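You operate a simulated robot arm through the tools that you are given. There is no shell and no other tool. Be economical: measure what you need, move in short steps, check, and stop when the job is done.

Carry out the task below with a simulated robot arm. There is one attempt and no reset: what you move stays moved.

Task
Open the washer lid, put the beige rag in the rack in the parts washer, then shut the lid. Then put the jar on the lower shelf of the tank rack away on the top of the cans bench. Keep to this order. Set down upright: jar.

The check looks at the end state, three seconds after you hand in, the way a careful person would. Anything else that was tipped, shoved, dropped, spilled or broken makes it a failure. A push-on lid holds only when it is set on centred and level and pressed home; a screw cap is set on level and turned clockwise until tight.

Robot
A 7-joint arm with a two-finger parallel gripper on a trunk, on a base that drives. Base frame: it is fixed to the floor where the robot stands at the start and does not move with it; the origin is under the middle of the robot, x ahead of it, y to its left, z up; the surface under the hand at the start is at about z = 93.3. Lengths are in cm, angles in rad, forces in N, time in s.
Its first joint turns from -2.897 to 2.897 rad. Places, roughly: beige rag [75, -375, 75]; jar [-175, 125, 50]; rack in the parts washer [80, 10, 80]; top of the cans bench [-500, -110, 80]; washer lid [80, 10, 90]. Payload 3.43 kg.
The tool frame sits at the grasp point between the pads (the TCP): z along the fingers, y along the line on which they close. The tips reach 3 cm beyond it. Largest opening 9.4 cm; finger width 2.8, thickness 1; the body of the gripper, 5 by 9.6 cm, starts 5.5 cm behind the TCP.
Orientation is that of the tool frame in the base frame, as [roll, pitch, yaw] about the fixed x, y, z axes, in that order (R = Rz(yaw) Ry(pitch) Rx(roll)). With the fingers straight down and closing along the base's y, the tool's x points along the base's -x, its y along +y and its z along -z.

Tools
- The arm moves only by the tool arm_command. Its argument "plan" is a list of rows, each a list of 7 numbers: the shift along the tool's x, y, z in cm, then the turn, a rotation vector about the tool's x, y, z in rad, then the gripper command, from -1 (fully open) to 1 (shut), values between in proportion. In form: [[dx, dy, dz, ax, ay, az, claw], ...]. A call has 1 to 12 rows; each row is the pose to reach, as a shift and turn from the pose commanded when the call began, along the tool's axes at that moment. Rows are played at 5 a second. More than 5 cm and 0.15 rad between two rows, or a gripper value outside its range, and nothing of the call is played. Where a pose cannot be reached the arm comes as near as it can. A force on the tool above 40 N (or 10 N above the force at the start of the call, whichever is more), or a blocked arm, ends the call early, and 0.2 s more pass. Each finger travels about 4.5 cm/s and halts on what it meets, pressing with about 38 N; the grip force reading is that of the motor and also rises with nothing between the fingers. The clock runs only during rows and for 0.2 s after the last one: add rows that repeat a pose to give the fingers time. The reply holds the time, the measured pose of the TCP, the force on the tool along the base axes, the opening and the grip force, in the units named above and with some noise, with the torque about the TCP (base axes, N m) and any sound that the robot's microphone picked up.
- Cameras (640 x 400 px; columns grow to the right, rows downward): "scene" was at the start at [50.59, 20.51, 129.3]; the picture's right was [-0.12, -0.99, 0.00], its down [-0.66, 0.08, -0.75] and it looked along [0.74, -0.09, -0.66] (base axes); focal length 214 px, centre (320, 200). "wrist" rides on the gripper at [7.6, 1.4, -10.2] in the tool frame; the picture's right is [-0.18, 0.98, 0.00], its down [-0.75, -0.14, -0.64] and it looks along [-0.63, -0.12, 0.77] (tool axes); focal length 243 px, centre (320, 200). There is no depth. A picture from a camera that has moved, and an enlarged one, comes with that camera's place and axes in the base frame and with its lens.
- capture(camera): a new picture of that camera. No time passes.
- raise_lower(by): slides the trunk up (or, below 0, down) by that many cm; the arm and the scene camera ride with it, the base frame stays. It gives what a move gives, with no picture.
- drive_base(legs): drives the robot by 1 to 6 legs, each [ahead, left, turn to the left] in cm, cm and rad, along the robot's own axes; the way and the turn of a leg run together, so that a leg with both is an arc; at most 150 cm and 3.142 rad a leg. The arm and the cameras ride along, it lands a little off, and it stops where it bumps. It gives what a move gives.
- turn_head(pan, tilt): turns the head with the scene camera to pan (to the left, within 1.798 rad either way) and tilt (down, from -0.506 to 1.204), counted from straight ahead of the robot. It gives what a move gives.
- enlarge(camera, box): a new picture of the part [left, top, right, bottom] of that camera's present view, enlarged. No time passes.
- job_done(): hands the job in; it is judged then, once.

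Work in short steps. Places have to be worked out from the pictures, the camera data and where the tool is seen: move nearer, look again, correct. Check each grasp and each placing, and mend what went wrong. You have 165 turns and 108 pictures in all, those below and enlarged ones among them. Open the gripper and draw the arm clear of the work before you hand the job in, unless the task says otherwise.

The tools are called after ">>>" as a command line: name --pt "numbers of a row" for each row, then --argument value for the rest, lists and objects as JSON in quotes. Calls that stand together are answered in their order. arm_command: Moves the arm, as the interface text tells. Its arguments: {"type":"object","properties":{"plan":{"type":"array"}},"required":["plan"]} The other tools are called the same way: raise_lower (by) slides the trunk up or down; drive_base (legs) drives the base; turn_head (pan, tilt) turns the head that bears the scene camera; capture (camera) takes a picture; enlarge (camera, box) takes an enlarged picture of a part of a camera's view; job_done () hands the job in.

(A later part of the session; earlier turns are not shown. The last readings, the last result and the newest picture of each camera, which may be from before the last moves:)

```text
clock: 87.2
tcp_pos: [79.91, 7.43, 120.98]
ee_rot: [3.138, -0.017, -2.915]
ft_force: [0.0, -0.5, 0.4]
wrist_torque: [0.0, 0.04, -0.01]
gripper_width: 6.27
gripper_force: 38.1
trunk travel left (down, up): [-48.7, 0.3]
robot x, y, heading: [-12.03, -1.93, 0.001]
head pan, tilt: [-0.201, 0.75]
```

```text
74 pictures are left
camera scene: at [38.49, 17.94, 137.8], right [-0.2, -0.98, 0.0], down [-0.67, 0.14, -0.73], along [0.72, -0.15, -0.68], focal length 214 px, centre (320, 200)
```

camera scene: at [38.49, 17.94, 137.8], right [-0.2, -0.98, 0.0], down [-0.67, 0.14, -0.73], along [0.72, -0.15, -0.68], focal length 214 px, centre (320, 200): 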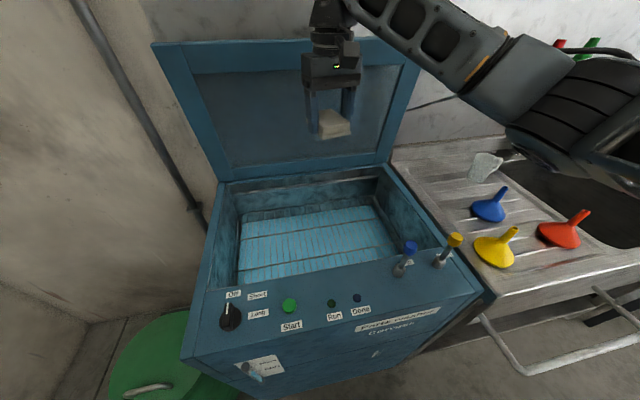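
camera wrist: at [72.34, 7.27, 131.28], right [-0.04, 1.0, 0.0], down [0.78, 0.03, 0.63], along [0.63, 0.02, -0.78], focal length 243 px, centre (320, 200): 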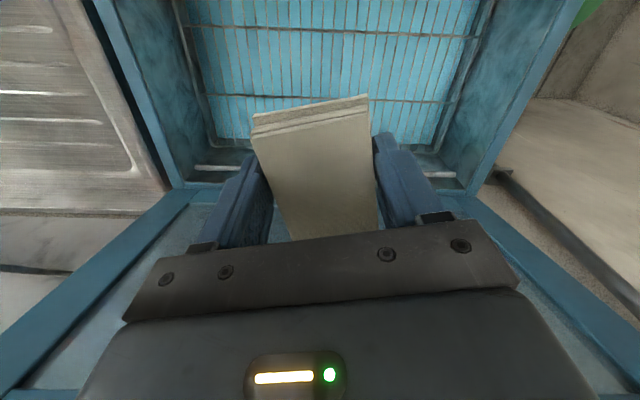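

Rag is over the middle of the rack (x 64–96, y −15–35). Lower with the trunk first.

>>> raise_lower --by -20

>>> arm_command --pt "0 0 4 0 0 0 1" --pt "0 0 8 0 0 0 1" --pt "0 0 11 0 0 0 1" --pt "0 0 13 0 0 0 1"

>>> capture --camera "wrist"

>>> capture --camera "scene"

```text
clock: 89.4
tcp_pos: [79.85, 7.31, 102.31]
ee_rot: [-3.136, -0.002, -2.921]
ft_force: [0.2, 0.0, -0.6]
wrist_torque: [0.01, -0.02, 0.0]
gripper_width: 6.27
gripper_force: 38.4
trunk travel left (down, up): [-28.7, 20.3]
robot x, y, heading: [-11.89, -2.17, -0.0]
head pan, tilt: [-0.201, 0.75]
```

```text
clock: 90.6
tcp_pos: [84.56, -7.11, 90.82]
ee_rot: [-3.122, 0.03, -3.032]
ft_force: [0.5, 0.6, -0.3]
wrist_torque: [0.01, -0.01, -0.02]
gripper_width: 6.26
gripper_force: 38.3
trunk travel left (down, up): [-28.7, 20.3]
robot x, y, heading: [-8.29, -6.52, -0.09]
head pan, tilt: [-0.201, 0.75]
stopped in row 4: the arm was blocked; the commanded pose is now the measured one
```

```text
73 pictures are left
camera wrist: at [76.5, -6.25, 100.74], right [0.08, 1.0, -0.02], down [0.74, -0.05, 0.67], along [0.66, -0.06, -0.74], focal length 243 px, centre (320, 200)
```

wrist: 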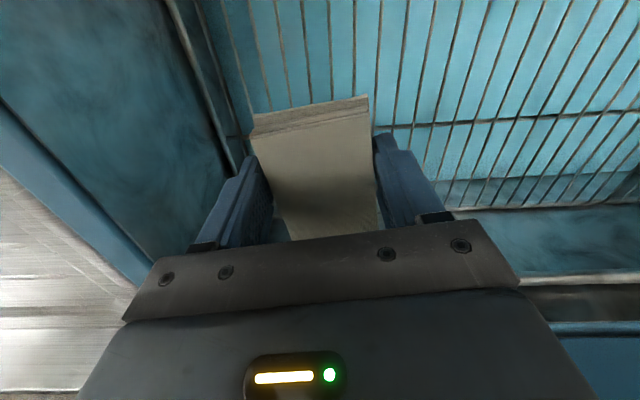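

```text
72 pictures are left
camera scene: at [43.17, 8.82, 117.81], right [-0.29, -0.96, 0.0], down [-0.65, 0.2, -0.73], along [0.7, -0.21, -0.68], focal length 214 px, centre (320, 200)
```

scene: 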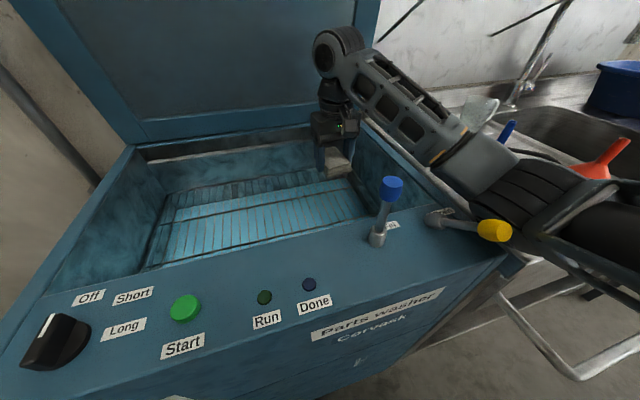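

The forearm came down on the yellow lever by the taps and the base was pushed aside. I'll lift straight up at once and inspect.

>>> raise_lower --by 12

>>> turn_head --pan -0.5 --tilt 0.85

>>> capture --camera "scene"

```text
clock: 92.1
tcp_pos: [84.75, -6.54, 102.09]
ee_rot: [-3.124, 0.016, -3.028]
ft_force: [-0.5, 0.2, -1.3]
wrist_torque: [0.02, 0.01, -0.01]
gripper_width: 6.27
gripper_force: 37.7
trunk travel left (down, up): [-40.7, 8.3]
robot x, y, heading: [-8.12, -6.78, -0.087]
head pan, tilt: [-0.201, 0.75]
```

```text
clock: 92.9
tcp_pos: [84.7, -6.44, 102.18]
ee_rot: [-3.126, 0.019, -3.027]
ft_force: [-0.2, -0.3, 0.1]
wrist_torque: [-0.01, 0.02, 0.01]
gripper_width: 6.29
gripper_force: 37.9
trunk travel left (down, up): [-40.7, 8.3]
robot x, y, heading: [-8.15, -6.45, -0.091]
head pan, tilt: [-0.499, 0.85]
```

```text
71 pictures are left
camera scene: at [42.22, 7.1, 128.98], right [-0.56, -0.83, 0.0], down [-0.62, 0.42, -0.66], along [0.55, -0.37, -0.75], focal length 214 px, centre (320, 200)
```

scene: 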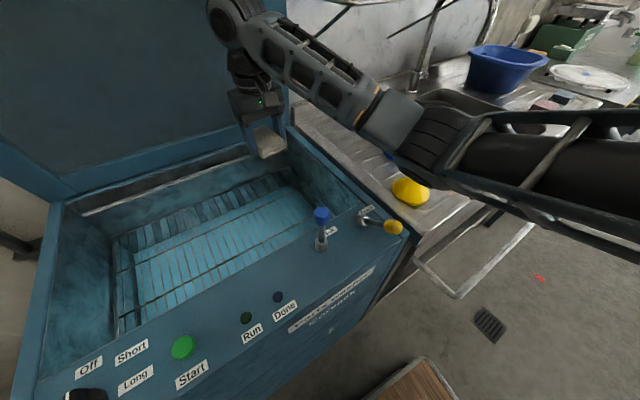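

The yellow lever now lies over, and the yellow funnel needs checking. I'll raise fully and back off to view everything.

>>> raise_lower --by 8

>>> drive_base --legs '[[-8, 0, 0], [-6, 4, 0.09]]'

>>> turn_head --pan -0.45 --tilt 0.85

>>> capture --camera "scene"

```text
clock: 94.1
tcp_pos: [84.77, -6.45, 109.92]
ee_rot: [-3.124, 0.018, -3.027]
ft_force: [0.1, 0.9, -0.3]
wrist_torque: [0.01, -0.06, 0.0]
gripper_width: 6.28
gripper_force: 37.8
trunk travel left (down, up): [-48.7, 0.3]
robot x, y, heading: [-8.32, -6.01, -0.096]
head pan, tilt: [-0.499, 0.85]
```

```text
clock: 95.7
tcp_pos: [70.67, 7.01, 110.16]
ee_rot: [-3.124, 0.017, -2.935]
ft_force: [-0.8, -0.6, -0.7]
wrist_torque: [0.03, -0.02, 0.01]
gripper_width: 6.27
gripper_force: 37.8
trunk travel left (down, up): [-48.7, 0.3]
robot x, y, heading: [-21.83, -1.18, 0.002]
head pan, tilt: [-0.499, 0.85]
```

```text
clock: 96.4
tcp_pos: [70.63, 7.08, 110.12]
ee_rot: [-3.125, 0.017, -2.934]
ft_force: [1.0, 0.1, 0.0]
wrist_torque: [-0.01, -0.01, -0.01]
gripper_width: 6.29
gripper_force: 38.6
trunk travel left (down, up): [-48.7, 0.3]
robot x, y, heading: [-22.33, -1.06, 0.001]
head pan, tilt: [-0.45, 0.85]
```

```text
70 pictures are left
camera scene: at [27.25, 17.05, 136.98], right [-0.43, -0.9, 0.0], down [-0.68, 0.33, -0.66], along [0.59, -0.29, -0.75], focal length 214 px, centre (320, 200)
```

scene: 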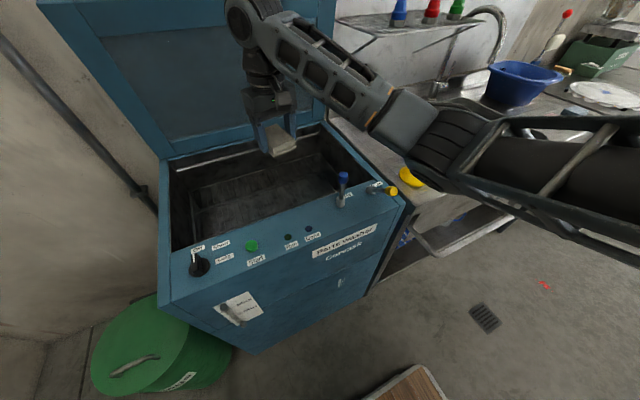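

The basin now looks dark instead of cyan — the lever may be a drain. Zooming in on the levers and the basin.

>>> enlarge --camera "scene" --box '[160, 120, 480, 320]'

>>> enlarge --camera "scene" --box '[310, 150, 438, 230]'

```text
2.00 times, centred on (320, 220) of scene
camera zoom: at [27.25, 17.05, 136.98], right [-0.43, -0.9, 0.0], down [-0.68, 0.33, -0.66], along [0.59, -0.29, -0.75], focal length 429 px, centre (320, 160)
```

zoom: 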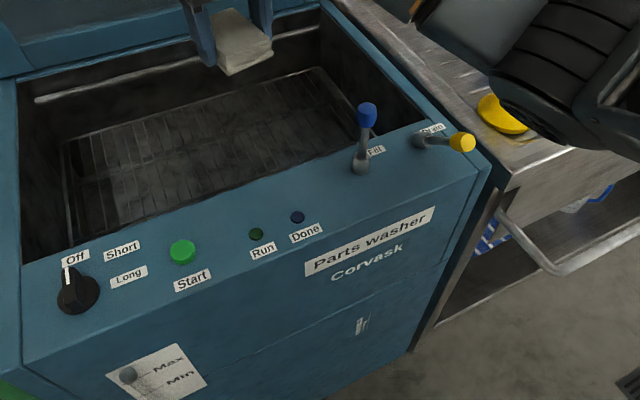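

```text
5.00 times, centred on (374, 190) of scene
camera zoom: at [27.25, 17.05, 136.98], right [-0.43, -0.9, 0.0], down [-0.68, 0.33, -0.66], along [0.59, -0.29, -0.75], focal length 1072 px, centre (50, 250)
```

zoom: 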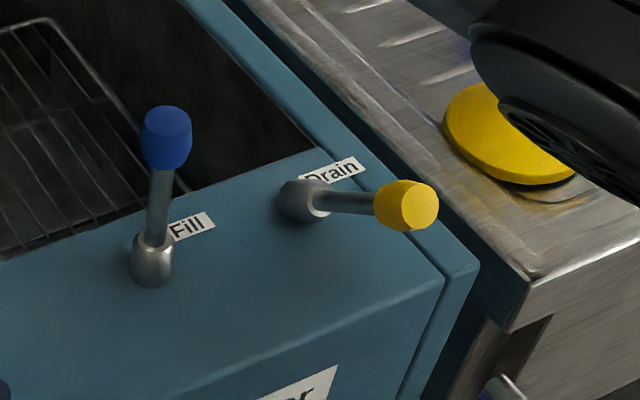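

The drain lever was knocked open and the bath emptied; I'll restore that later. First the rag: I'll stand closer with the trunk high so the forearm stays well above the levers. Tuck the arm in first.

>>> arm_command --pt "2 0.8 -1 0 0 0 1" --pt "4.2 1.7 -2 0 0 0 1" --pt "6.4 2.6 -2 0 0 0 1" --pt "8.5 3.4 -2 0 0 0 1" --pt "10.4 4.2 -2 0 0 0 1"

>>> drive_base --legs '[[19, 1, 0]]'

>>> turn_head --pan -0.35 --tilt 0.8

>>> capture --camera "scene"

```text
clock: 97.6
tcp_pos: [59.49, 9.0, 111.88]
ee_rot: [-3.126, 0.017, -2.937]
ft_force: [0.3, -0.3, 0.0]
wrist_torque: [-0.02, -0.01, 0.04]
gripper_width: 6.29
gripper_force: 37.6
trunk travel left (down, up): [-48.7, 0.3]
robot x, y, heading: [-21.91, -1.36, 0.006]
head pan, tilt: [-0.45, 0.85]
```

```text
clock: 99.1
tcp_pos: [78.53, 10.01, 111.79]
ee_rot: [-3.123, 0.017, -2.937]
ft_force: [-1.1, 0.1, -0.5]
wrist_torque: [0.02, 0.0, -0.01]
gripper_width: 6.25
gripper_force: 38.2
trunk travel left (down, up): [-48.7, 0.3]
robot x, y, heading: [-2.94, -0.19, -0.001]
head pan, tilt: [-0.45, 0.85]
```

```text
clock: 99.8
tcp_pos: [78.52, 10.06, 111.75]
ee_rot: [-3.124, 0.017, -2.937]
ft_force: [0.2, -0.3, -0.4]
wrist_torque: [-0.02, 0.0, 0.0]
gripper_width: 6.27
gripper_force: 38.0
trunk travel left (down, up): [-48.7, 0.3]
robot x, y, heading: [-2.77, 0.24, 0.007]
head pan, tilt: [-0.351, 0.799]
```

```text
67 pictures are left
camera scene: at [46.76, 18.69, 137.38], right [-0.34, -0.94, 0.0], down [-0.67, 0.25, -0.7], along [0.65, -0.24, -0.72], focal length 214 px, centre (320, 200)
```

scene: 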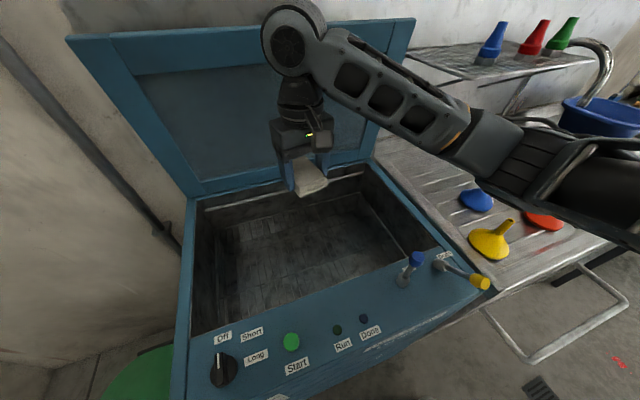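

The funnel is still standing. Descend 14 cm and check the forearm clearance.

>>> arm_command --pt "0 0 3.5 0 0 0 1" --pt "0 0 7 0 0 0 1" --pt "0 0 10.5 0 0 0 1" --pt "0 0 14 0 0 0 1"

>>> capture --camera "scene"

>>> capture --camera "wrist"

```text
clock: 100.8
tcp_pos: [78.81, 9.88, 97.79]
ee_rot: [-3.122, 0.017, -2.936]
ft_force: [0.5, 0.5, -0.3]
wrist_torque: [-0.01, 0.0, -0.03]
gripper_width: 6.29
gripper_force: 38.0
trunk travel left (down, up): [-48.7, 0.3]
robot x, y, heading: [-3.03, -0.25, -0.002]
head pan, tilt: [-0.351, 0.799]
```

```text
66 pictures are left
camera scene: at [46.76, 18.68, 137.4], right [-0.34, -0.94, 0.0], down [-0.67, 0.25, -0.7], along [0.65, -0.24, -0.72], focal length 214 px, centre (320, 200)
```

scene: 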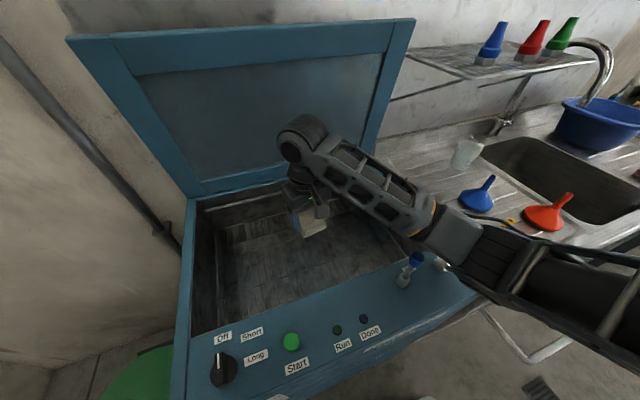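

```text
65 pictures are left
camera wrist: at [70.86, 9.95, 107.85], right [-0.02, 1.0, -0.02], down [0.75, 0.03, 0.66], along [0.66, 0.0, -0.75], focal length 243 px, centre (320, 200)
```

wrist: 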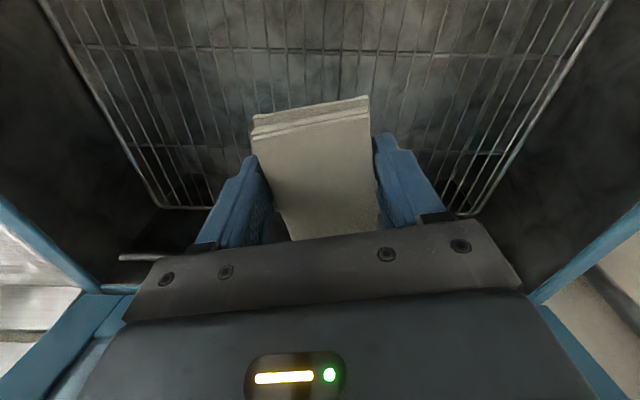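

The elbow is low, right beside the levers, so going lower here would hit them again. I'll go up, back the base off and stand further left, so that the elbow hangs in front of the washer.

>>> arm_command --pt "0 0 -3.5 0 0 0 1" --pt "0 0 -7 0 0 0 1" --pt "0 0 -10.5 0 0 0 1" --pt "0 0 -14 0 0 0 1" --pt "0 0 -17 0 0 0 1"

>>> drive_base --legs '[[-22, 0, 0], [0, 10, 0]]'

>>> arm_command --pt "-4 0 1 0 0 0 1" --pt "-8 0 2 0 0 0 1" --pt "-12 -1 3 0 0 0 1" --pt "-15 -2 3 0 0 0 1"

>>> capture --camera "scene"

```text
clock: 102.0
tcp_pos: [78.45, 10.22, 114.75]
ee_rot: [-3.123, 0.019, -2.936]
ft_force: [-0.3, -0.3, -0.9]
wrist_torque: [-0.02, 0.01, 0.02]
gripper_width: 6.28
gripper_force: 38.7
trunk travel left (down, up): [-48.7, 0.3]
robot x, y, heading: [-2.99, -0.12, -0.001]
head pan, tilt: [-0.351, 0.799]
```

```text
clock: 104.4
tcp_pos: [56.44, 20.13, 114.85]
ee_rot: [-3.125, 0.018, -2.934]
ft_force: [1.3, -0.6, -1.0]
wrist_torque: [0.03, 0.02, 0.0]
gripper_width: 6.27
gripper_force: 37.6
trunk travel left (down, up): [-48.7, 0.3]
robot x, y, heading: [-24.99, 10.05, 0.005]
head pan, tilt: [-0.351, 0.799]
```

```text
clock: 105.4
tcp_pos: [71.58, 21.33, 112.1]
ee_rot: [-3.122, 0.019, -2.933]
ft_force: [0.3, -0.8, -0.1]
wrist_torque: [0.01, 0.01, -0.01]
gripper_width: 6.27
gripper_force: 37.9
trunk travel left (down, up): [-48.7, 0.3]
robot x, y, heading: [-24.8, 9.89, 0.003]
head pan, tilt: [-0.351, 0.799]
```

```text
64 pictures are left
camera scene: at [24.71, 28.71, 137.38], right [-0.34, -0.94, 0.0], down [-0.67, 0.25, -0.7], along [0.66, -0.24, -0.72], focal length 214 px, centre (320, 200)
```

scene: 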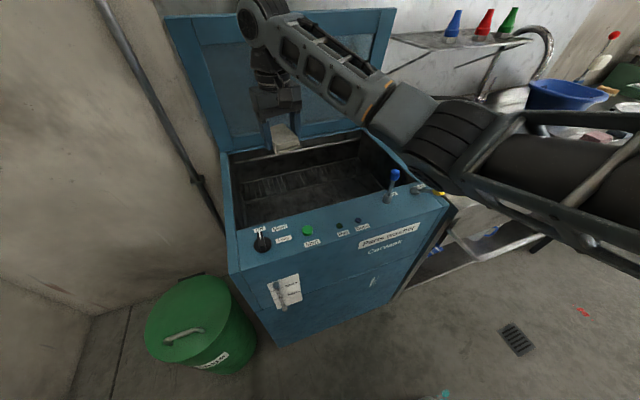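

Descending 12 cm and checking the forearm again.

>>> arm_command --pt "0 0 3 0 0 0 1" --pt "0 0 6 0 0 0 1" --pt "0 0 9 0 0 0 1" --pt "0 0 12 0 0 0 1"

>>> capture --camera "scene"

```text
clock: 106.4
tcp_pos: [71.94, 21.15, 100.11]
ee_rot: [-3.124, 0.017, -2.934]
ft_force: [-0.7, -0.6, -0.7]
wrist_torque: [-0.02, 0.0, 0.02]
gripper_width: 6.28
gripper_force: 37.9
trunk travel left (down, up): [-48.7, 0.3]
robot x, y, heading: [-25.07, 9.92, 0.0]
head pan, tilt: [-0.351, 0.799]
```

```text
63 pictures are left
camera scene: at [24.71, 28.72, 137.39], right [-0.34, -0.94, 0.0], down [-0.67, 0.24, -0.7], along [0.66, -0.24, -0.72], focal length 214 px, centre (320, 200)
```

scene: 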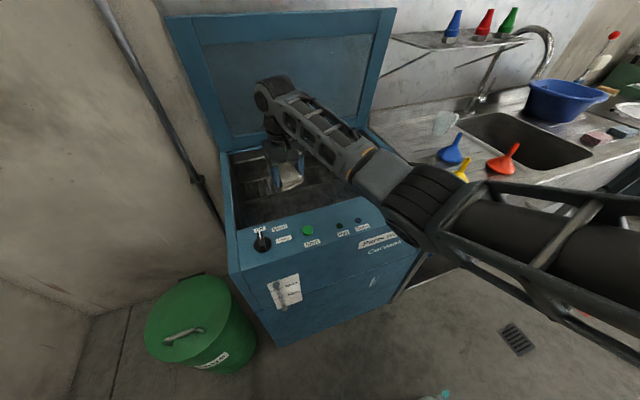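

The elbow still appears over the blue lever. I'll rise 10 cm, move the base 20 cm further left and swing the arm back right, so the forearm crosses well left of the levers.

>>> arm_command --pt "0 0 -3 0 0 0 1" --pt "0 0 -6 0 0 0 1" --pt "0 0 -10 0 0 0 1"

>>> drive_base --legs '[[1, 20, 0]]'

>>> arm_command --pt "0.8 -4 0 0 0 0 1" --pt "1.6 -8 0 0 0 0 1" --pt "2.4 -12 0 0 0 0 1" --pt "3.2 -16 0 0 0 0 1" --pt "4.0 -20 0 0 0 0 1" --pt "4.2 -23 1 0 0 0 1" --pt "4.2 -23 4 0 0 0 1" --pt "4.2 -23 8 0 0 0 1"

>>> capture --camera "scene"

```text
clock: 107.2
tcp_pos: [71.58, 21.31, 110.18]
ee_rot: [-3.122, 0.015, -2.933]
ft_force: [0.8, 0.1, -0.3]
wrist_torque: [-0.06, 0.01, -0.01]
gripper_width: 6.26
gripper_force: 37.8
trunk travel left (down, up): [-48.7, 0.3]
robot x, y, heading: [-25.0, 9.97, 0.001]
head pan, tilt: [-0.351, 0.799]
```

```text
clock: 108.8
tcp_pos: [72.65, 41.13, 110.19]
ee_rot: [-3.124, 0.017, -2.935]
ft_force: [-0.5, -0.1, -0.3]
wrist_torque: [-0.02, -0.01, -0.01]
gripper_width: 6.28
gripper_force: 38.2
trunk travel left (down, up): [-48.7, 0.3]
robot x, y, heading: [-24.16, 29.65, 0.001]
head pan, tilt: [-0.351, 0.799]
```

```text
clock: 110.6
tcp_pos: [73.39, 17.51, 102.44]
ee_rot: [-3.121, 0.021, -2.936]
ft_force: [-0.6, -0.2, -1.3]
wrist_torque: [-0.01, -0.01, -0.01]
gripper_width: 6.28
gripper_force: 38.2
trunk travel left (down, up): [-48.7, 0.3]
robot x, y, heading: [-24.02, 29.99, -0.004]
head pan, tilt: [-0.351, 0.799]
```

```text
62 pictures are left
camera scene: at [25.7, 48.65, 137.4], right [-0.34, -0.94, 0.0], down [-0.67, 0.25, -0.7], along [0.65, -0.24, -0.72], focal length 214 px, centre (320, 200)
```

scene: 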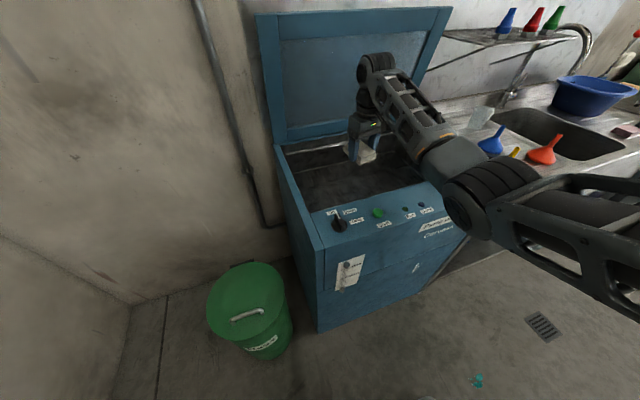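

The forearm now crosses the panel well left of the levers. Descend 8 more and check.

>>> arm_command --pt "0 0 3 0 0 0 1" --pt "0 0 6 0 0 0 1" --pt "0 0 8 0 0 0 1"

>>> capture --camera "scene"

>>> capture --camera "wrist"

```text
clock: 111.4
tcp_pos: [73.48, 17.59, 94.59]
ee_rot: [-3.123, 0.017, -2.935]
ft_force: [-0.3, 1.0, 0.7]
wrist_torque: [-0.01, -0.04, -0.01]
gripper_width: 6.26
gripper_force: 38.0
trunk travel left (down, up): [-48.7, 0.3]
robot x, y, heading: [-24.41, 30.01, 0.002]
head pan, tilt: [-0.351, 0.799]
```

```text
61 pictures are left
camera scene: at [25.7, 48.67, 137.39], right [-0.34, -0.94, 0.0], down [-0.67, 0.25, -0.7], along [0.65, -0.24, -0.72], focal length 214 px, centre (320, 200)
```

scene: 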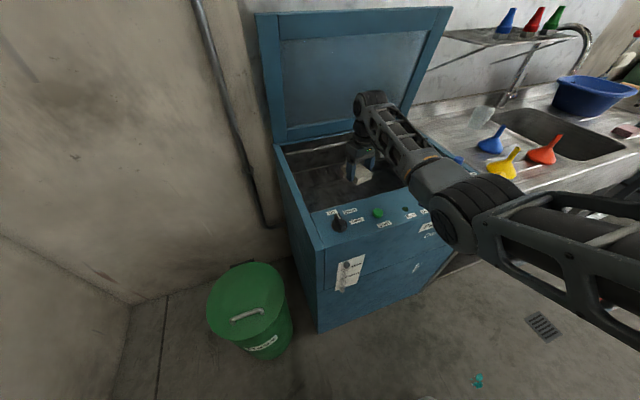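

```text
60 pictures are left
camera wrist: at [65.64, 17.52, 104.46], right [-0.02, 1.0, -0.01], down [0.75, 0.03, 0.66], along [0.66, 0.0, -0.75], focal length 243 px, centre (320, 200)
```

wrist: 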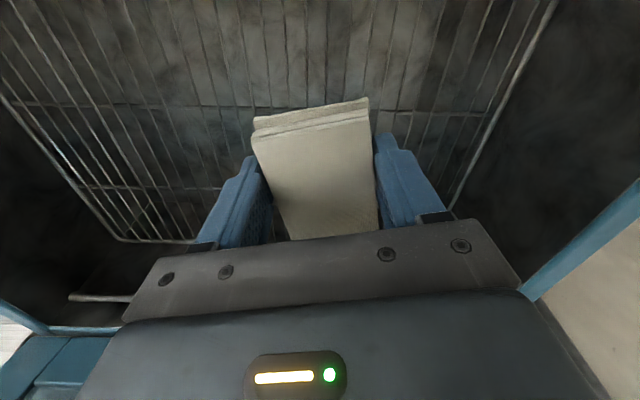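

Still no contact. Another 5 cm slowly.

>>> arm_command --pt "0 0 1 0 0 0 1" --pt "0 0 2 0 0 0 1" --pt "0 0 3 0 0 0 1" --pt "0 0 4 0 0 0 1" --pt "0 0 5 0 0 0 1"

>>> capture --camera "scene"

```text
clock: 112.6
tcp_pos: [73.68, 17.36, 89.41]
ee_rot: [-3.125, 0.02, -2.935]
ft_force: [-0.1, -0.4, -0.5]
wrist_torque: [0.01, -0.01, 0.01]
gripper_width: 6.27
gripper_force: 38.1
trunk travel left (down, up): [-48.7, 0.3]
robot x, y, heading: [-24.41, 30.14, 0.003]
head pan, tilt: [-0.351, 0.799]
```

```text
59 pictures are left
camera scene: at [25.71, 48.67, 137.39], right [-0.34, -0.94, 0.0], down [-0.67, 0.25, -0.7], along [0.65, -0.24, -0.72], focal length 214 px, centre (320, 200)
```

scene: 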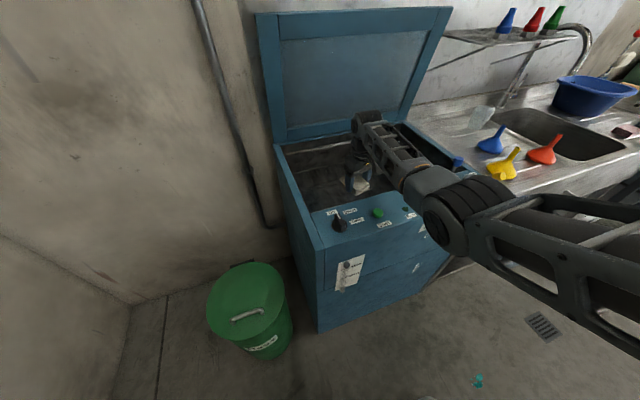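

Descending 4 more; the arm is still free.

>>> arm_command --pt "0 0 1 0 0 0 1" --pt "0 0 2 0 0 0 1" --pt "0 0 3 0 0 0 1" --pt "0 0 4 0 0 0 1"

>>> capture --camera "wrist"

>>> enlarge --camera "scene" --box '[300, 100, 540, 250]'

```text
clock: 113.6
tcp_pos: [73.72, 17.36, 85.46]
ee_rot: [-3.122, 0.016, -2.937]
ft_force: [0.7, 0.5, -0.2]
wrist_torque: [-0.01, 0.03, 0.02]
gripper_width: 6.25
gripper_force: 37.7
trunk travel left (down, up): [-48.7, 0.3]
robot x, y, heading: [-24.25, 29.89, 0.005]
head pan, tilt: [-0.351, 0.799]
```

```text
58 pictures are left
camera wrist: at [65.76, 17.46, 95.48], right [-0.02, 1.0, -0.01], down [0.75, 0.03, 0.66], along [0.66, 0.0, -0.75], focal length 243 px, centre (320, 200)
```

wrist: 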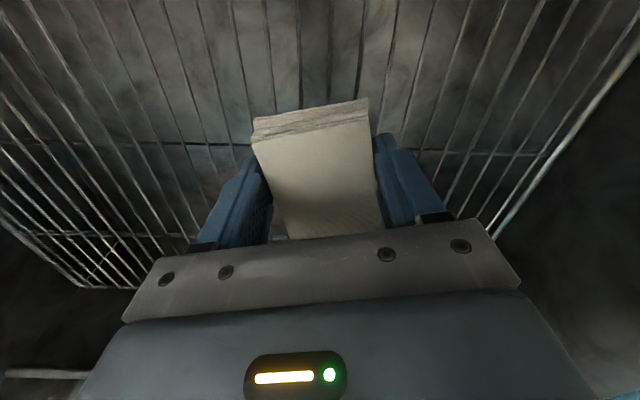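

```text
2.67 times, centred on (420, 175) of scene
camera zoom: at [25.71, 48.67, 137.39], right [-0.34, -0.94, 0.0], down [-0.67, 0.25, -0.7], along [0.65, -0.24, -0.72], focal length 572 px, centre (53, 267)
```

zoom: 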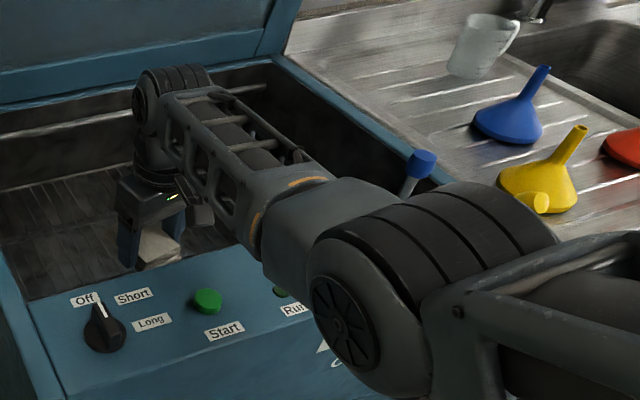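

Still clear. Continue down up to 5 cm more until the rag touches the rack.

>>> arm_command --pt "0 0 1 0 0 0 1" --pt "0 0 2 0 0 0 1" --pt "0 0 3 0 0 0 1"

>>> capture --camera "wrist"

>>> enlarge --camera "scene" --box '[300, 100, 540, 250]'

```text
clock: 114.4
tcp_pos: [73.89, 17.3, 82.54]
ee_rot: [-3.123, 0.018, -2.935]
ft_force: [-0.3, -0.2, -0.1]
wrist_torque: [0.0, 0.01, -0.03]
gripper_width: 6.27
gripper_force: 37.7
trunk travel left (down, up): [-48.7, 0.3]
robot x, y, heading: [-24.16, 29.69, 0.002]
head pan, tilt: [-0.351, 0.799]
```

```text
56 pictures are left
camera wrist: at [65.85, 17.39, 92.55], right [-0.02, 1.0, -0.01], down [0.75, 0.03, 0.66], along [0.66, 0.0, -0.75], focal length 243 px, centre (320, 200)
```

wrist: 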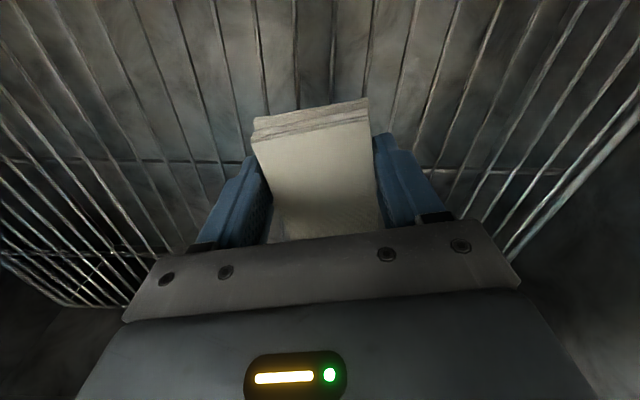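

```text
2.67 times, centred on (420, 175) of scene
camera zoom: at [25.71, 48.67, 137.39], right [-0.34, -0.94, 0.0], down [-0.67, 0.25, -0.7], along [0.65, -0.24, -0.72], focal length 572 px, centre (53, 267)
```

zoom: 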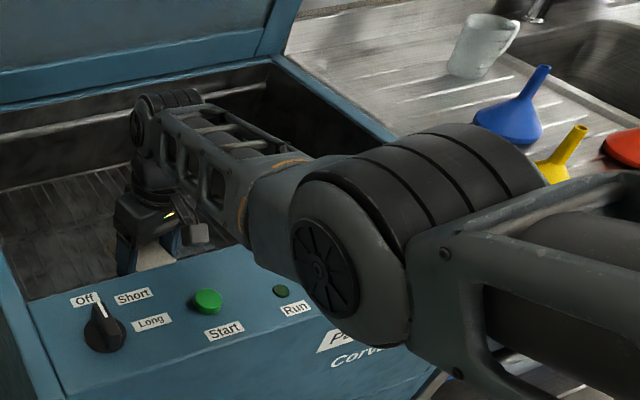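

The rag bottom is only about 2–3 cm above the rack floor; I'll try 1.5 cm more and release.

>>> arm_command --pt "0 0 0.8 0 0 0 1" --pt "0 0 1.5 0 0 0 1" --pt "0 0 1.5 0 0 0 0" --pt "0 0 1.5 0 0 0 -0.6" --pt "0 0 1.5 0 0 0 -1" --pt "0 0 1.5 0 0 0 -1"

>>> arm_command --pt "0 0 -3 0 0 0 -1" --pt "0 0 -7 0 0 0 -1" --pt "0 0 -11 0 0 0 -1" --pt "0 0 -15 0 0 0 -1" --pt "0 0 -19 0 0 0 -1" --pt "0 0 -23 0 0 0 -1" --pt "0 0 -27 0 0 0 -1"

>>> capture --camera "wrist"

>>> capture --camera "scene"

```text
clock: 115.8
tcp_pos: [73.59, 17.39, 81.46]
ee_rot: [-3.121, 0.021, -2.934]
ft_force: [20.6, -4.0, 29.5]
wrist_torque: [0.15, 5.18, 0.66]
gripper_width: 9.41
gripper_force: 0.0
out of reach, approached as far as the arm can: row 2, 3, 4, 5, 6
trunk travel left (down, up): [-48.7, 0.3]
robot x, y, heading: [-24.19, 29.82, -0.0]
head pan, tilt: [-0.351, 0.799]
```

```text
clock: 117.4
tcp_pos: [72.78, 18.24, 108.23]
ee_rot: [-3.121, 0.015, -2.934]
ft_force: [0.2, 1.5, -0.9]
wrist_torque: [-0.12, 0.02, 0.0]
gripper_width: 9.4
gripper_force: 0.1
trunk travel left (down, up): [-48.7, 0.3]
robot x, y, heading: [-24.19, 30.15, -0.0]
head pan, tilt: [-0.351, 0.799]
```

```text
54 pictures are left
camera wrist: at [64.96, 18.25, 118.17], right [-0.02, 1.0, -0.02], down [0.75, 0.03, 0.66], along [0.66, 0.0, -0.75], focal length 243 px, centre (320, 200)
```

wrist: 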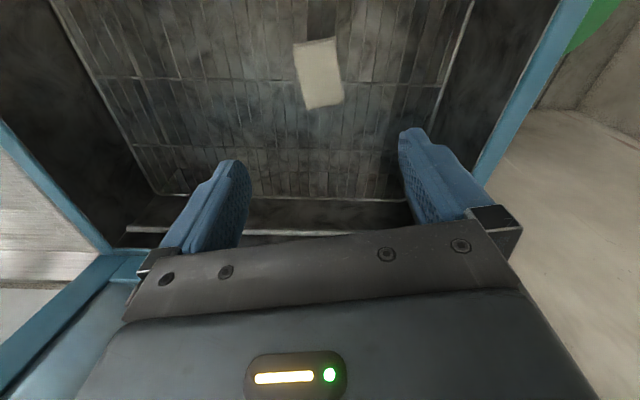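

```text
53 pictures are left
camera scene: at [25.77, 48.92, 137.32], right [-0.34, -0.94, 0.0], down [-0.67, 0.24, -0.7], along [0.65, -0.24, -0.72], focal length 214 px, centre (320, 200)
```

scene: 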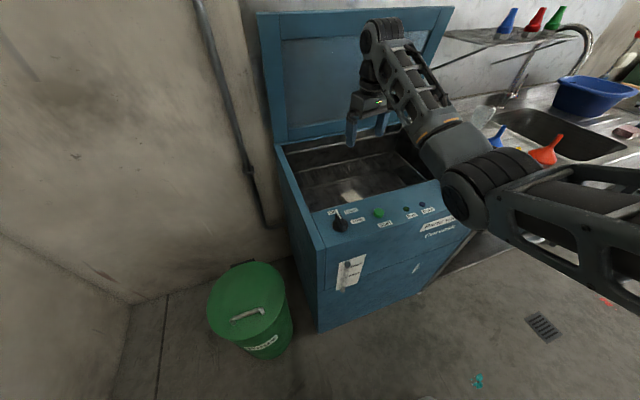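

The rag is in the rack. Now the drain lever: it was upright at the start and now tilts toward the robot (knob at about (52, −14.4, 99)). Before mending it, I'll zoom on the level gauge.

>>> enlarge --camera "scene" --box '[302, 235, 398, 295]'

```text
6.67 times, centred on (350, 265) of scene
camera zoom: at [25.77, 48.92, 137.32], right [-0.34, -0.94, 0.0], down [-0.67, 0.24, -0.7], along [0.65, -0.24, -0.72], focal length 1430 px, centre (120, -233)
```

zoom: 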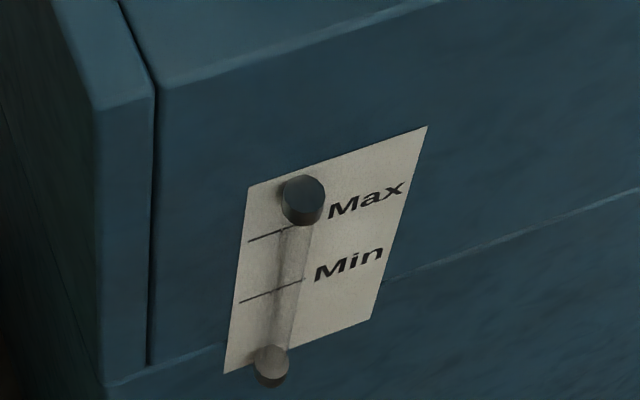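

The gauge is empty. First lift, tuck the arm back, close the fingers and square the tool.

>>> arm_command --pt "0 0 -4 0 0 0 -1" --pt "2.9 2 -8 0 0 0.05 -1" --pt "5.9 4 -8 0 0 0.1 0" --pt "8.9 6 -8 0 0 0.15 1" --pt "11.9 8 -8 0 0 0.2 1" --pt "14.9 10 -8 0 0 0.207 1" --pt "17.9 11.9 -8 0 0 0.207 1"

>>> drive_base --legs '[[-10, 0, 0], [0, -41, 0]]'

>>> turn_head --pan -0.35 --tilt 0.75

>>> capture --camera "scene"

>>> capture --camera "wrist"

```text
refused: row 2 steps farther than a row can; nothing moved
```

```text
clock: 120.7
tcp_pos: [62.9, -23.63, 108.14]
ee_rot: [-3.125, 0.016, -2.937]
ft_force: [-0.9, -0.1, -0.6]
wrist_torque: [0.02, -0.01, 0.0]
gripper_width: 9.39
gripper_force: 0.1
trunk travel left (down, up): [-48.7, 0.3]
robot x, y, heading: [-34.09, -11.38, -0.001]
head pan, tilt: [-0.351, 0.799]
```

```text
clock: 121.4
tcp_pos: [62.85, -23.63, 108.13]
ee_rot: [-3.124, 0.017, -2.936]
ft_force: [0.0, 0.0, -0.5]
wrist_torque: [0.0, 0.02, 0.01]
gripper_width: 9.39
gripper_force: 0.1
trunk travel left (down, up): [-48.7, 0.3]
robot x, y, heading: [-33.91, -11.42, 0.001]
head pan, tilt: [-0.351, 0.75]
```

```text
51 pictures are left
camera scene: at [16.03, 7.24, 137.78], right [-0.35, -0.94, 0.0], down [-0.64, 0.24, -0.73], along [0.69, -0.25, -0.68], focal length 214 px, centre (320, 200)
```

scene: 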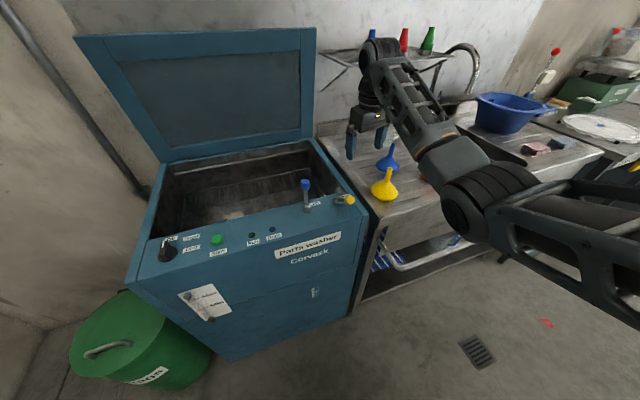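

```text
50 pictures are left
camera wrist: at [54.92, -23.57, 118.22], right [-0.02, 1.0, -0.01], down [0.75, 0.02, 0.66], along [0.66, 0.0, -0.75], focal length 243 px, centre (320, 200)
```

wrist: 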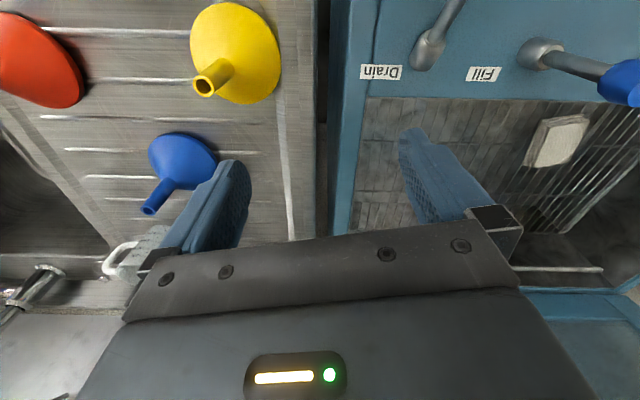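

Lever positions confirmed (yellow base at (58.8, −14.4), blue upright at (59, −4.8)). Now tuck: fingers shut, tool squared, hand in front of the yellow knob.

>>> arm_command --pt "0 0 -3.5 0 0 0 0" --pt "2.6 2.1 -4 0 0 0.05 1" --pt "5.2 4.2 -4 0 0 0.1 1" --pt "7.8 6.3 -4 0 0 0.15 1" --pt "10.4 8.5 -4 0 0 0.2 1" --pt "13 10.6 -4 0 0 0.205 1" --pt "15.6 12.7 -4 0 0 0.205 1" --pt "15.6 12.7 -4 0 0 0.205 1"

>>> capture --camera "wrist"

```text
clock: 123.2
tcp_pos: [44.96, -14.33, 111.65]
ee_rot: [-3.128, 0.023, 3.141]
ft_force: [0.4, 0.8, 0.3]
wrist_torque: [-0.04, -0.01, -0.03]
gripper_width: 0.0
gripper_force: 32.6
trunk travel left (down, up): [-48.7, 0.3]
robot x, y, heading: [-34.01, -11.32, -0.003]
head pan, tilt: [-0.351, 0.75]
```

```text
49 pictures are left
camera wrist: at [37.07, -12.66, 121.61], right [0.19, 0.98, -0.01], down [0.74, -0.13, 0.66], along [0.65, -0.13, -0.75], focal length 243 px, centre (320, 200)
```

wrist: 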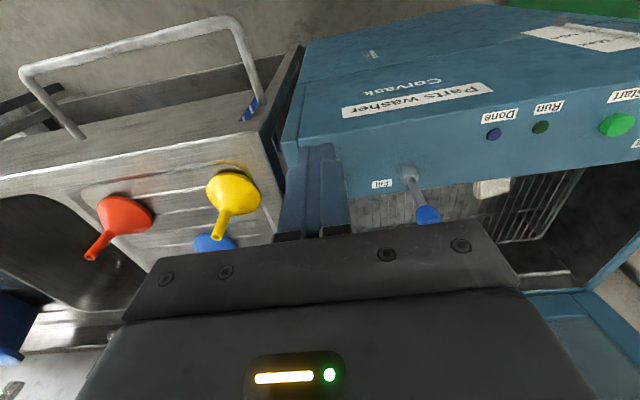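

Lower the shut fingers in front of the knob, then push +x gently.

>>> arm_command --pt "0 0 4 0 0 0 1" --pt "0 0 8 0 0 0 1" --pt "0 0 11 0 0 0 1" --pt "0 0 12 0 0 0 1" --pt "-2 0 12 0 0 0 1" --pt "-4 0 12 0 0 0 1" --pt "-5 0 12 0 0 0 1"

>>> capture --camera "scene"

```text
clock: 124.8
tcp_pos: [50.05, -14.39, 99.98]
ee_rot: [-3.127, 0.021, 3.141]
ft_force: [-17.5, 1.4, 15.0]
wrist_torque: [0.01, -0.18, 0.06]
gripper_width: 0.0
gripper_force: 32.8
trunk travel left (down, up): [-48.7, 0.3]
robot x, y, heading: [-34.06, -12.0, -0.001]
head pan, tilt: [-0.351, 0.75]
```

```text
48 pictures are left
camera scene: at [15.89, 7.24, 137.86], right [-0.35, -0.94, 0.0], down [-0.64, 0.24, -0.73], along [0.69, -0.25, -0.68], focal length 214 px, centre (320, 200)
```

scene: 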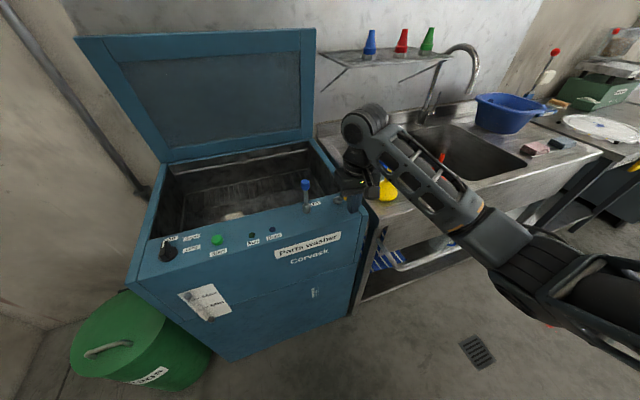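

Contact (about 17 N). Keep pushing to x ≈ 56.

>>> arm_command --pt "-1 0 0 0 0 0 1" --pt "-2 0 -0.3 0 0 0 1" --pt "-3 0 -0.6 0 0 0 1" --pt "-4 0 -0.8 0 0 0 1" --pt "-5 0 -1 0 0 0 1" --pt "-6 0 -1 0 0 0 1"

>>> enlarge --camera "scene" --box '[240, 140, 440, 265]'

```text
clock: 125.1
tcp_pos: [50.26, -14.48, 100.06]
ee_rot: [-3.125, 0.019, -3.141]
ft_force: [-18.2, 0.9, 17.6]
wrist_torque: [0.07, -0.25, 0.03]
gripper_width: 0.01
gripper_force: 33.2
trunk travel left (down, up): [-48.7, 0.3]
robot x, y, heading: [-33.69, -11.16, -0.005]
head pan, tilt: [-0.351, 0.75]
stopped in row 1: the force on the tool passed its limit at 49 N (the readings are from after the stop); the commanded pose is now the measured one
```

```text
3.20 times, centred on (340, 202) of scene
camera zoom: at [15.86, 7.25, 137.85], right [-0.35, -0.94, 0.0], down [-0.64, 0.24, -0.73], along [0.69, -0.25, -0.68], focal length 686 px, centre (256, 192)
```

zoom: 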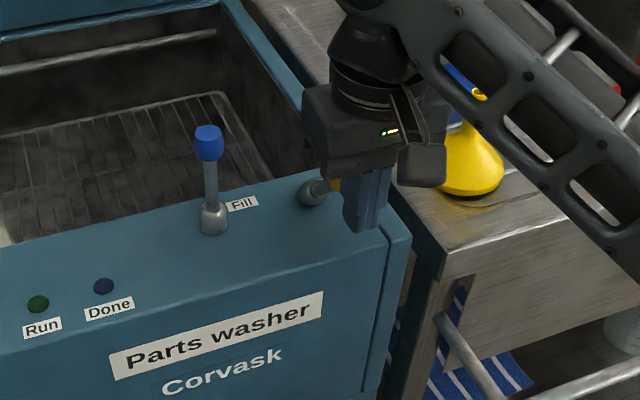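

The knob is jamming by friction against a purely horizontal push. I'll push along its arc, up and forward.

>>> arm_command --pt "-0.7 0 -0.8 0 0 0 1" --pt "-1.4 0 -1.6 0 0 0 1" --pt "-2.1 0 -2.1 0 0 0 1" --pt "-2.9 0 -2.6 0 0 0 1" --pt "-3.8 0 -3.0 0 0 0 1" --pt "-4.8 0 -3.3 0 0 0 1" --pt "-5.8 0 -3.5 0 0 0 1" --pt "-6.5 0 -3.5 0 0 0 1"

>>> enlarge --camera "scene" --box '[240, 140, 440, 265]'

```text
clock: 126.9
tcp_pos: [56.53, -14.44, 103.52]
ee_rot: [-3.125, 0.014, -3.14]
ft_force: [-37.3, -1.4, 7.1]
wrist_torque: [0.09, 0.52, -0.03]
gripper_width: 0.0
gripper_force: 33.1
trunk travel left (down, up): [-48.7, 0.3]
robot x, y, heading: [-34.48, -11.1, -0.006]
head pan, tilt: [-0.351, 0.75]
```

```text
3.20 times, centred on (340, 202) of scene
camera zoom: at [15.82, 7.22, 137.86], right [-0.35, -0.94, 0.0], down [-0.64, 0.24, -0.73], along [0.69, -0.25, -0.68], focal length 686 px, centre (256, 192)
```

zoom: 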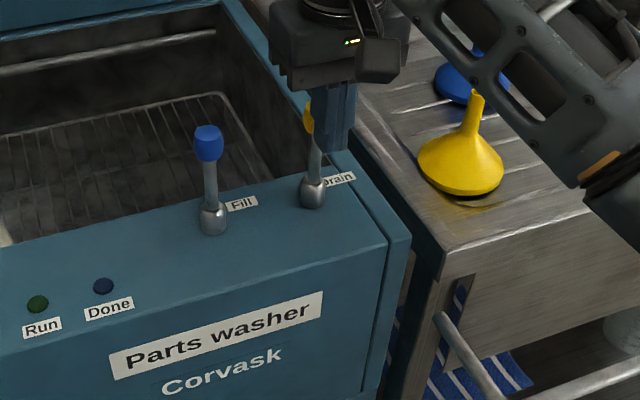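

The drain lever is upright again against its stop. Next I'll back off, rise and hover over the blue fill lever with the fingers partly open.

>>> arm_command --pt "2 0 0 0 0 0 1" --pt "4 0 -1 0 0 0 1" --pt "4 0 -5 0 0 0 1" --pt "4 0 -9 0 0 0 0" --pt "3 3 -9 0 0 0 -0.1" --pt "1 6.5 -9 0 0 0 -0.1" --pt "-1 9.2 -9 0 0 0 -0.1" --pt "-2.4 9.8 -9 0 0 0 -0.1"

>>> capture --camera "wrist"

>>> capture --camera "scene"

```text
clock: 128.7
tcp_pos: [59.19, -4.58, 112.4]
ee_rot: [-3.128, 0.02, -3.14]
ft_force: [-0.1, 0.2, 0.1]
wrist_torque: [0.0, -0.02, -0.02]
gripper_width: 5.2
gripper_force: 0.1
trunk travel left (down, up): [-48.7, 0.3]
robot x, y, heading: [-34.32, -11.44, -0.003]
head pan, tilt: [-0.351, 0.75]
```

```text
45 pictures are left
camera wrist: at [51.33, -2.85, 122.43], right [0.18, 0.98, -0.01], down [0.74, -0.13, 0.66], along [0.65, -0.13, -0.75], focal length 243 px, centre (320, 200)
```

wrist: 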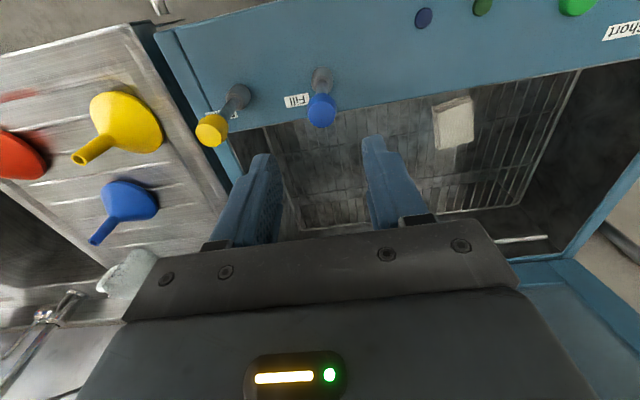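

```text
44 pictures are left
camera scene: at [15.99, 7.22, 137.79], right [-0.35, -0.94, 0.0], down [-0.64, 0.24, -0.73], along [0.69, -0.25, -0.68], focal length 214 px, centre (320, 200)
```

scene: 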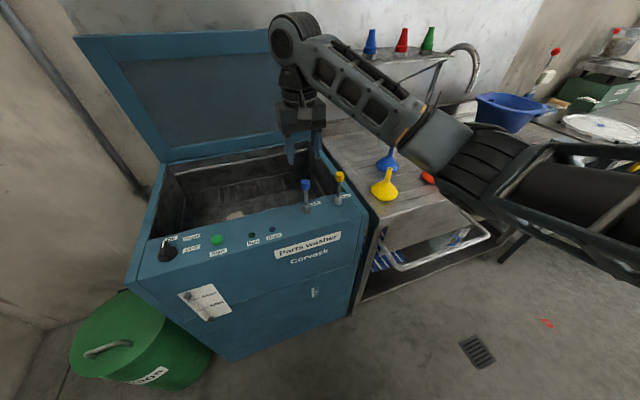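

Both levers stand upright and the knob is exactly under the hand at (59.1, −4.5). Descend and grip it.

>>> arm_command --pt "0 0.1 4 0 0 0 -0.1" --pt "0 0.1 8 0 0 0 -0.1" --pt "0 0.1 10.2 0 0 0 -0.1" --pt "0 0.1 10.2 0 0 0 1" --pt "0 0.1 10.2 0 0 0 1" --pt "0 0.1 10.2 0 0 0 1" --pt "0 0.1 10.2 0 0 0 1"

```text
clock: 130.3
tcp_pos: [59.41, -4.56, 102.29]
ee_rot: [-3.128, 0.02, -3.141]
ft_force: [2.4, 6.5, -0.6]
wrist_torque: [0.04, -0.27, 0.01]
gripper_width: 2.53
gripper_force: 45.1
trunk travel left (down, up): [-48.7, 0.3]
robot x, y, heading: [-34.29, -11.35, 0.001]
head pan, tilt: [-0.351, 0.75]
```

Knob gripped. Pull the fill lever along its arc toward the robot and look at the level.

>>> arm_command --pt "1.9 0 0.2 0 0 0 1" --pt "3.8 0 0.9 0 0 0 1" --pt "5.3 0 1.9 0 0 0 1" --pt "6.7 0 3.4 0 0 0 1"

>>> enlarge --camera "scene" --box '[140, 130, 380, 330]'

```text
clock: 131.3
tcp_pos: [52.39, -4.42, 98.67]
ee_rot: [-3.127, 0.019, -3.138]
ft_force: [10.8, 16.9, 10.4]
wrist_torque: [0.04, -1.2, 0.15]
gripper_width: 2.58
gripper_force: 44.8
trunk travel left (down, up): [-48.7, 0.3]
robot x, y, heading: [-33.85, -11.09, 0.002]
head pan, tilt: [-0.351, 0.75]
```

```text
2.00 times, centred on (260, 230) of scene
camera zoom: at [16.0, 7.31, 137.78], right [-0.34, -0.94, 0.0], down [-0.64, 0.23, -0.73], along [0.69, -0.25, -0.68], focal length 429 px, centre (440, 140)
```

zoom: 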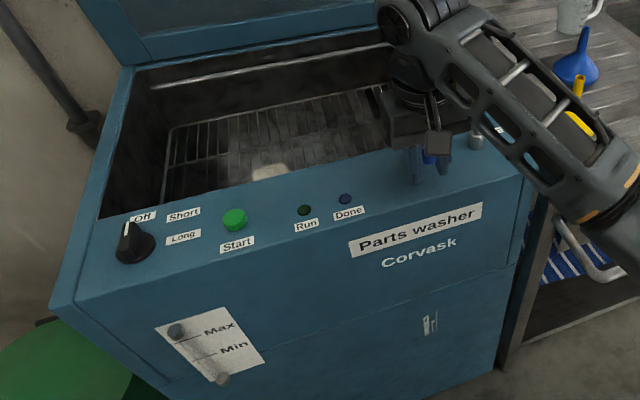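

Lever is open. Hold about a second and check the gauge.

>>> arm_command --pt "0 0 0 0 0 0 1" --pt "0 0 0 0 0 0 1" --pt "0 0 0 0 0 0 1" --pt "0 0 0 0 0 0 1"

>>> enlarge --camera "scene" --box '[140, 130, 380, 330]'

```text
clock: 132.3
tcp_pos: [52.44, -4.55, 98.68]
ee_rot: [-3.128, 0.019, -3.14]
ft_force: [6.0, 22.7, 8.3]
wrist_torque: [-0.03, -0.81, 0.24]
gripper_width: 2.53
gripper_force: 45.3
trunk travel left (down, up): [-48.7, 0.3]
robot x, y, heading: [-33.99, -11.74, -0.004]
head pan, tilt: [-0.351, 0.75]
```

```text
2.00 times, centred on (260, 230) of scene
camera zoom: at [15.99, 7.33, 137.78], right [-0.34, -0.94, 0.0], down [-0.64, 0.23, -0.73], along [0.69, -0.25, -0.68], focal length 429 px, centre (440, 140)
```

zoom: 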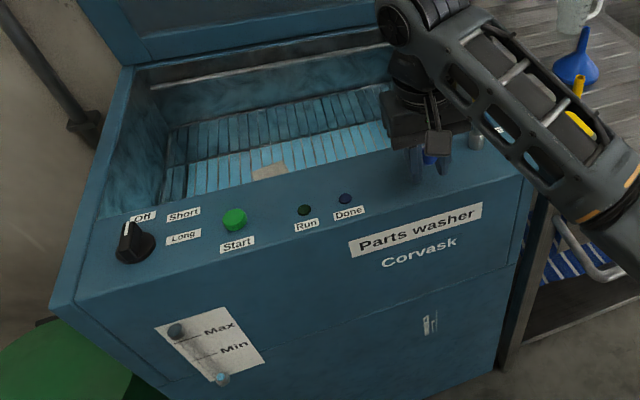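

It's filling; the gauge is still near the bottom. Hold two seconds more and zoom on the gauge.

>>> arm_command --pt "0 0 0 0 0 0 1" --pt "0 0 0 0 0 0 1" --pt "0 0 0 0 0 0 1" --pt "0 0 0 0 0 0 1" --pt "0 0 0 0 0 0 1" --pt "0 0 0 0 0 0 1"

>>> enlarge --camera "scene" --box '[160, 270, 256, 330]'

```text
clock: 133.7
tcp_pos: [52.4, -4.5, 98.63]
ee_rot: [-3.127, 0.018, -3.14]
ft_force: [-1.1, 28.8, 2.9]
wrist_torque: [-0.02, -0.18, 0.24]
gripper_width: 2.54
gripper_force: 44.8
trunk travel left (down, up): [-48.7, 0.3]
robot x, y, heading: [-34.28, -11.29, -0.004]
head pan, tilt: [-0.351, 0.75]
```

```text
6.67 times, centred on (208, 300) of scene
camera zoom: at [15.99, 7.34, 137.77], right [-0.34, -0.94, 0.0], down [-0.64, 0.23, -0.73], along [0.69, -0.25, -0.68], focal length 1430 px, centre (1067, -467)
```

zoom: 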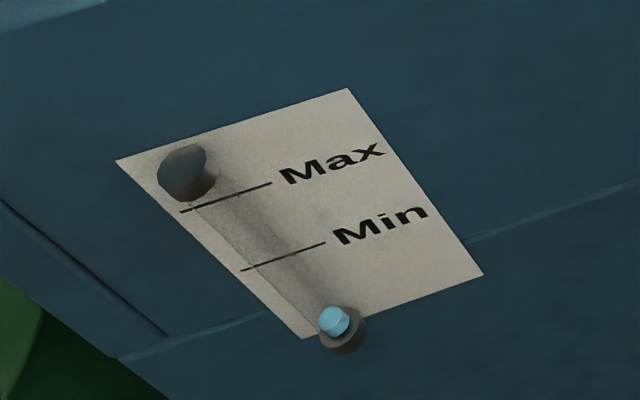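

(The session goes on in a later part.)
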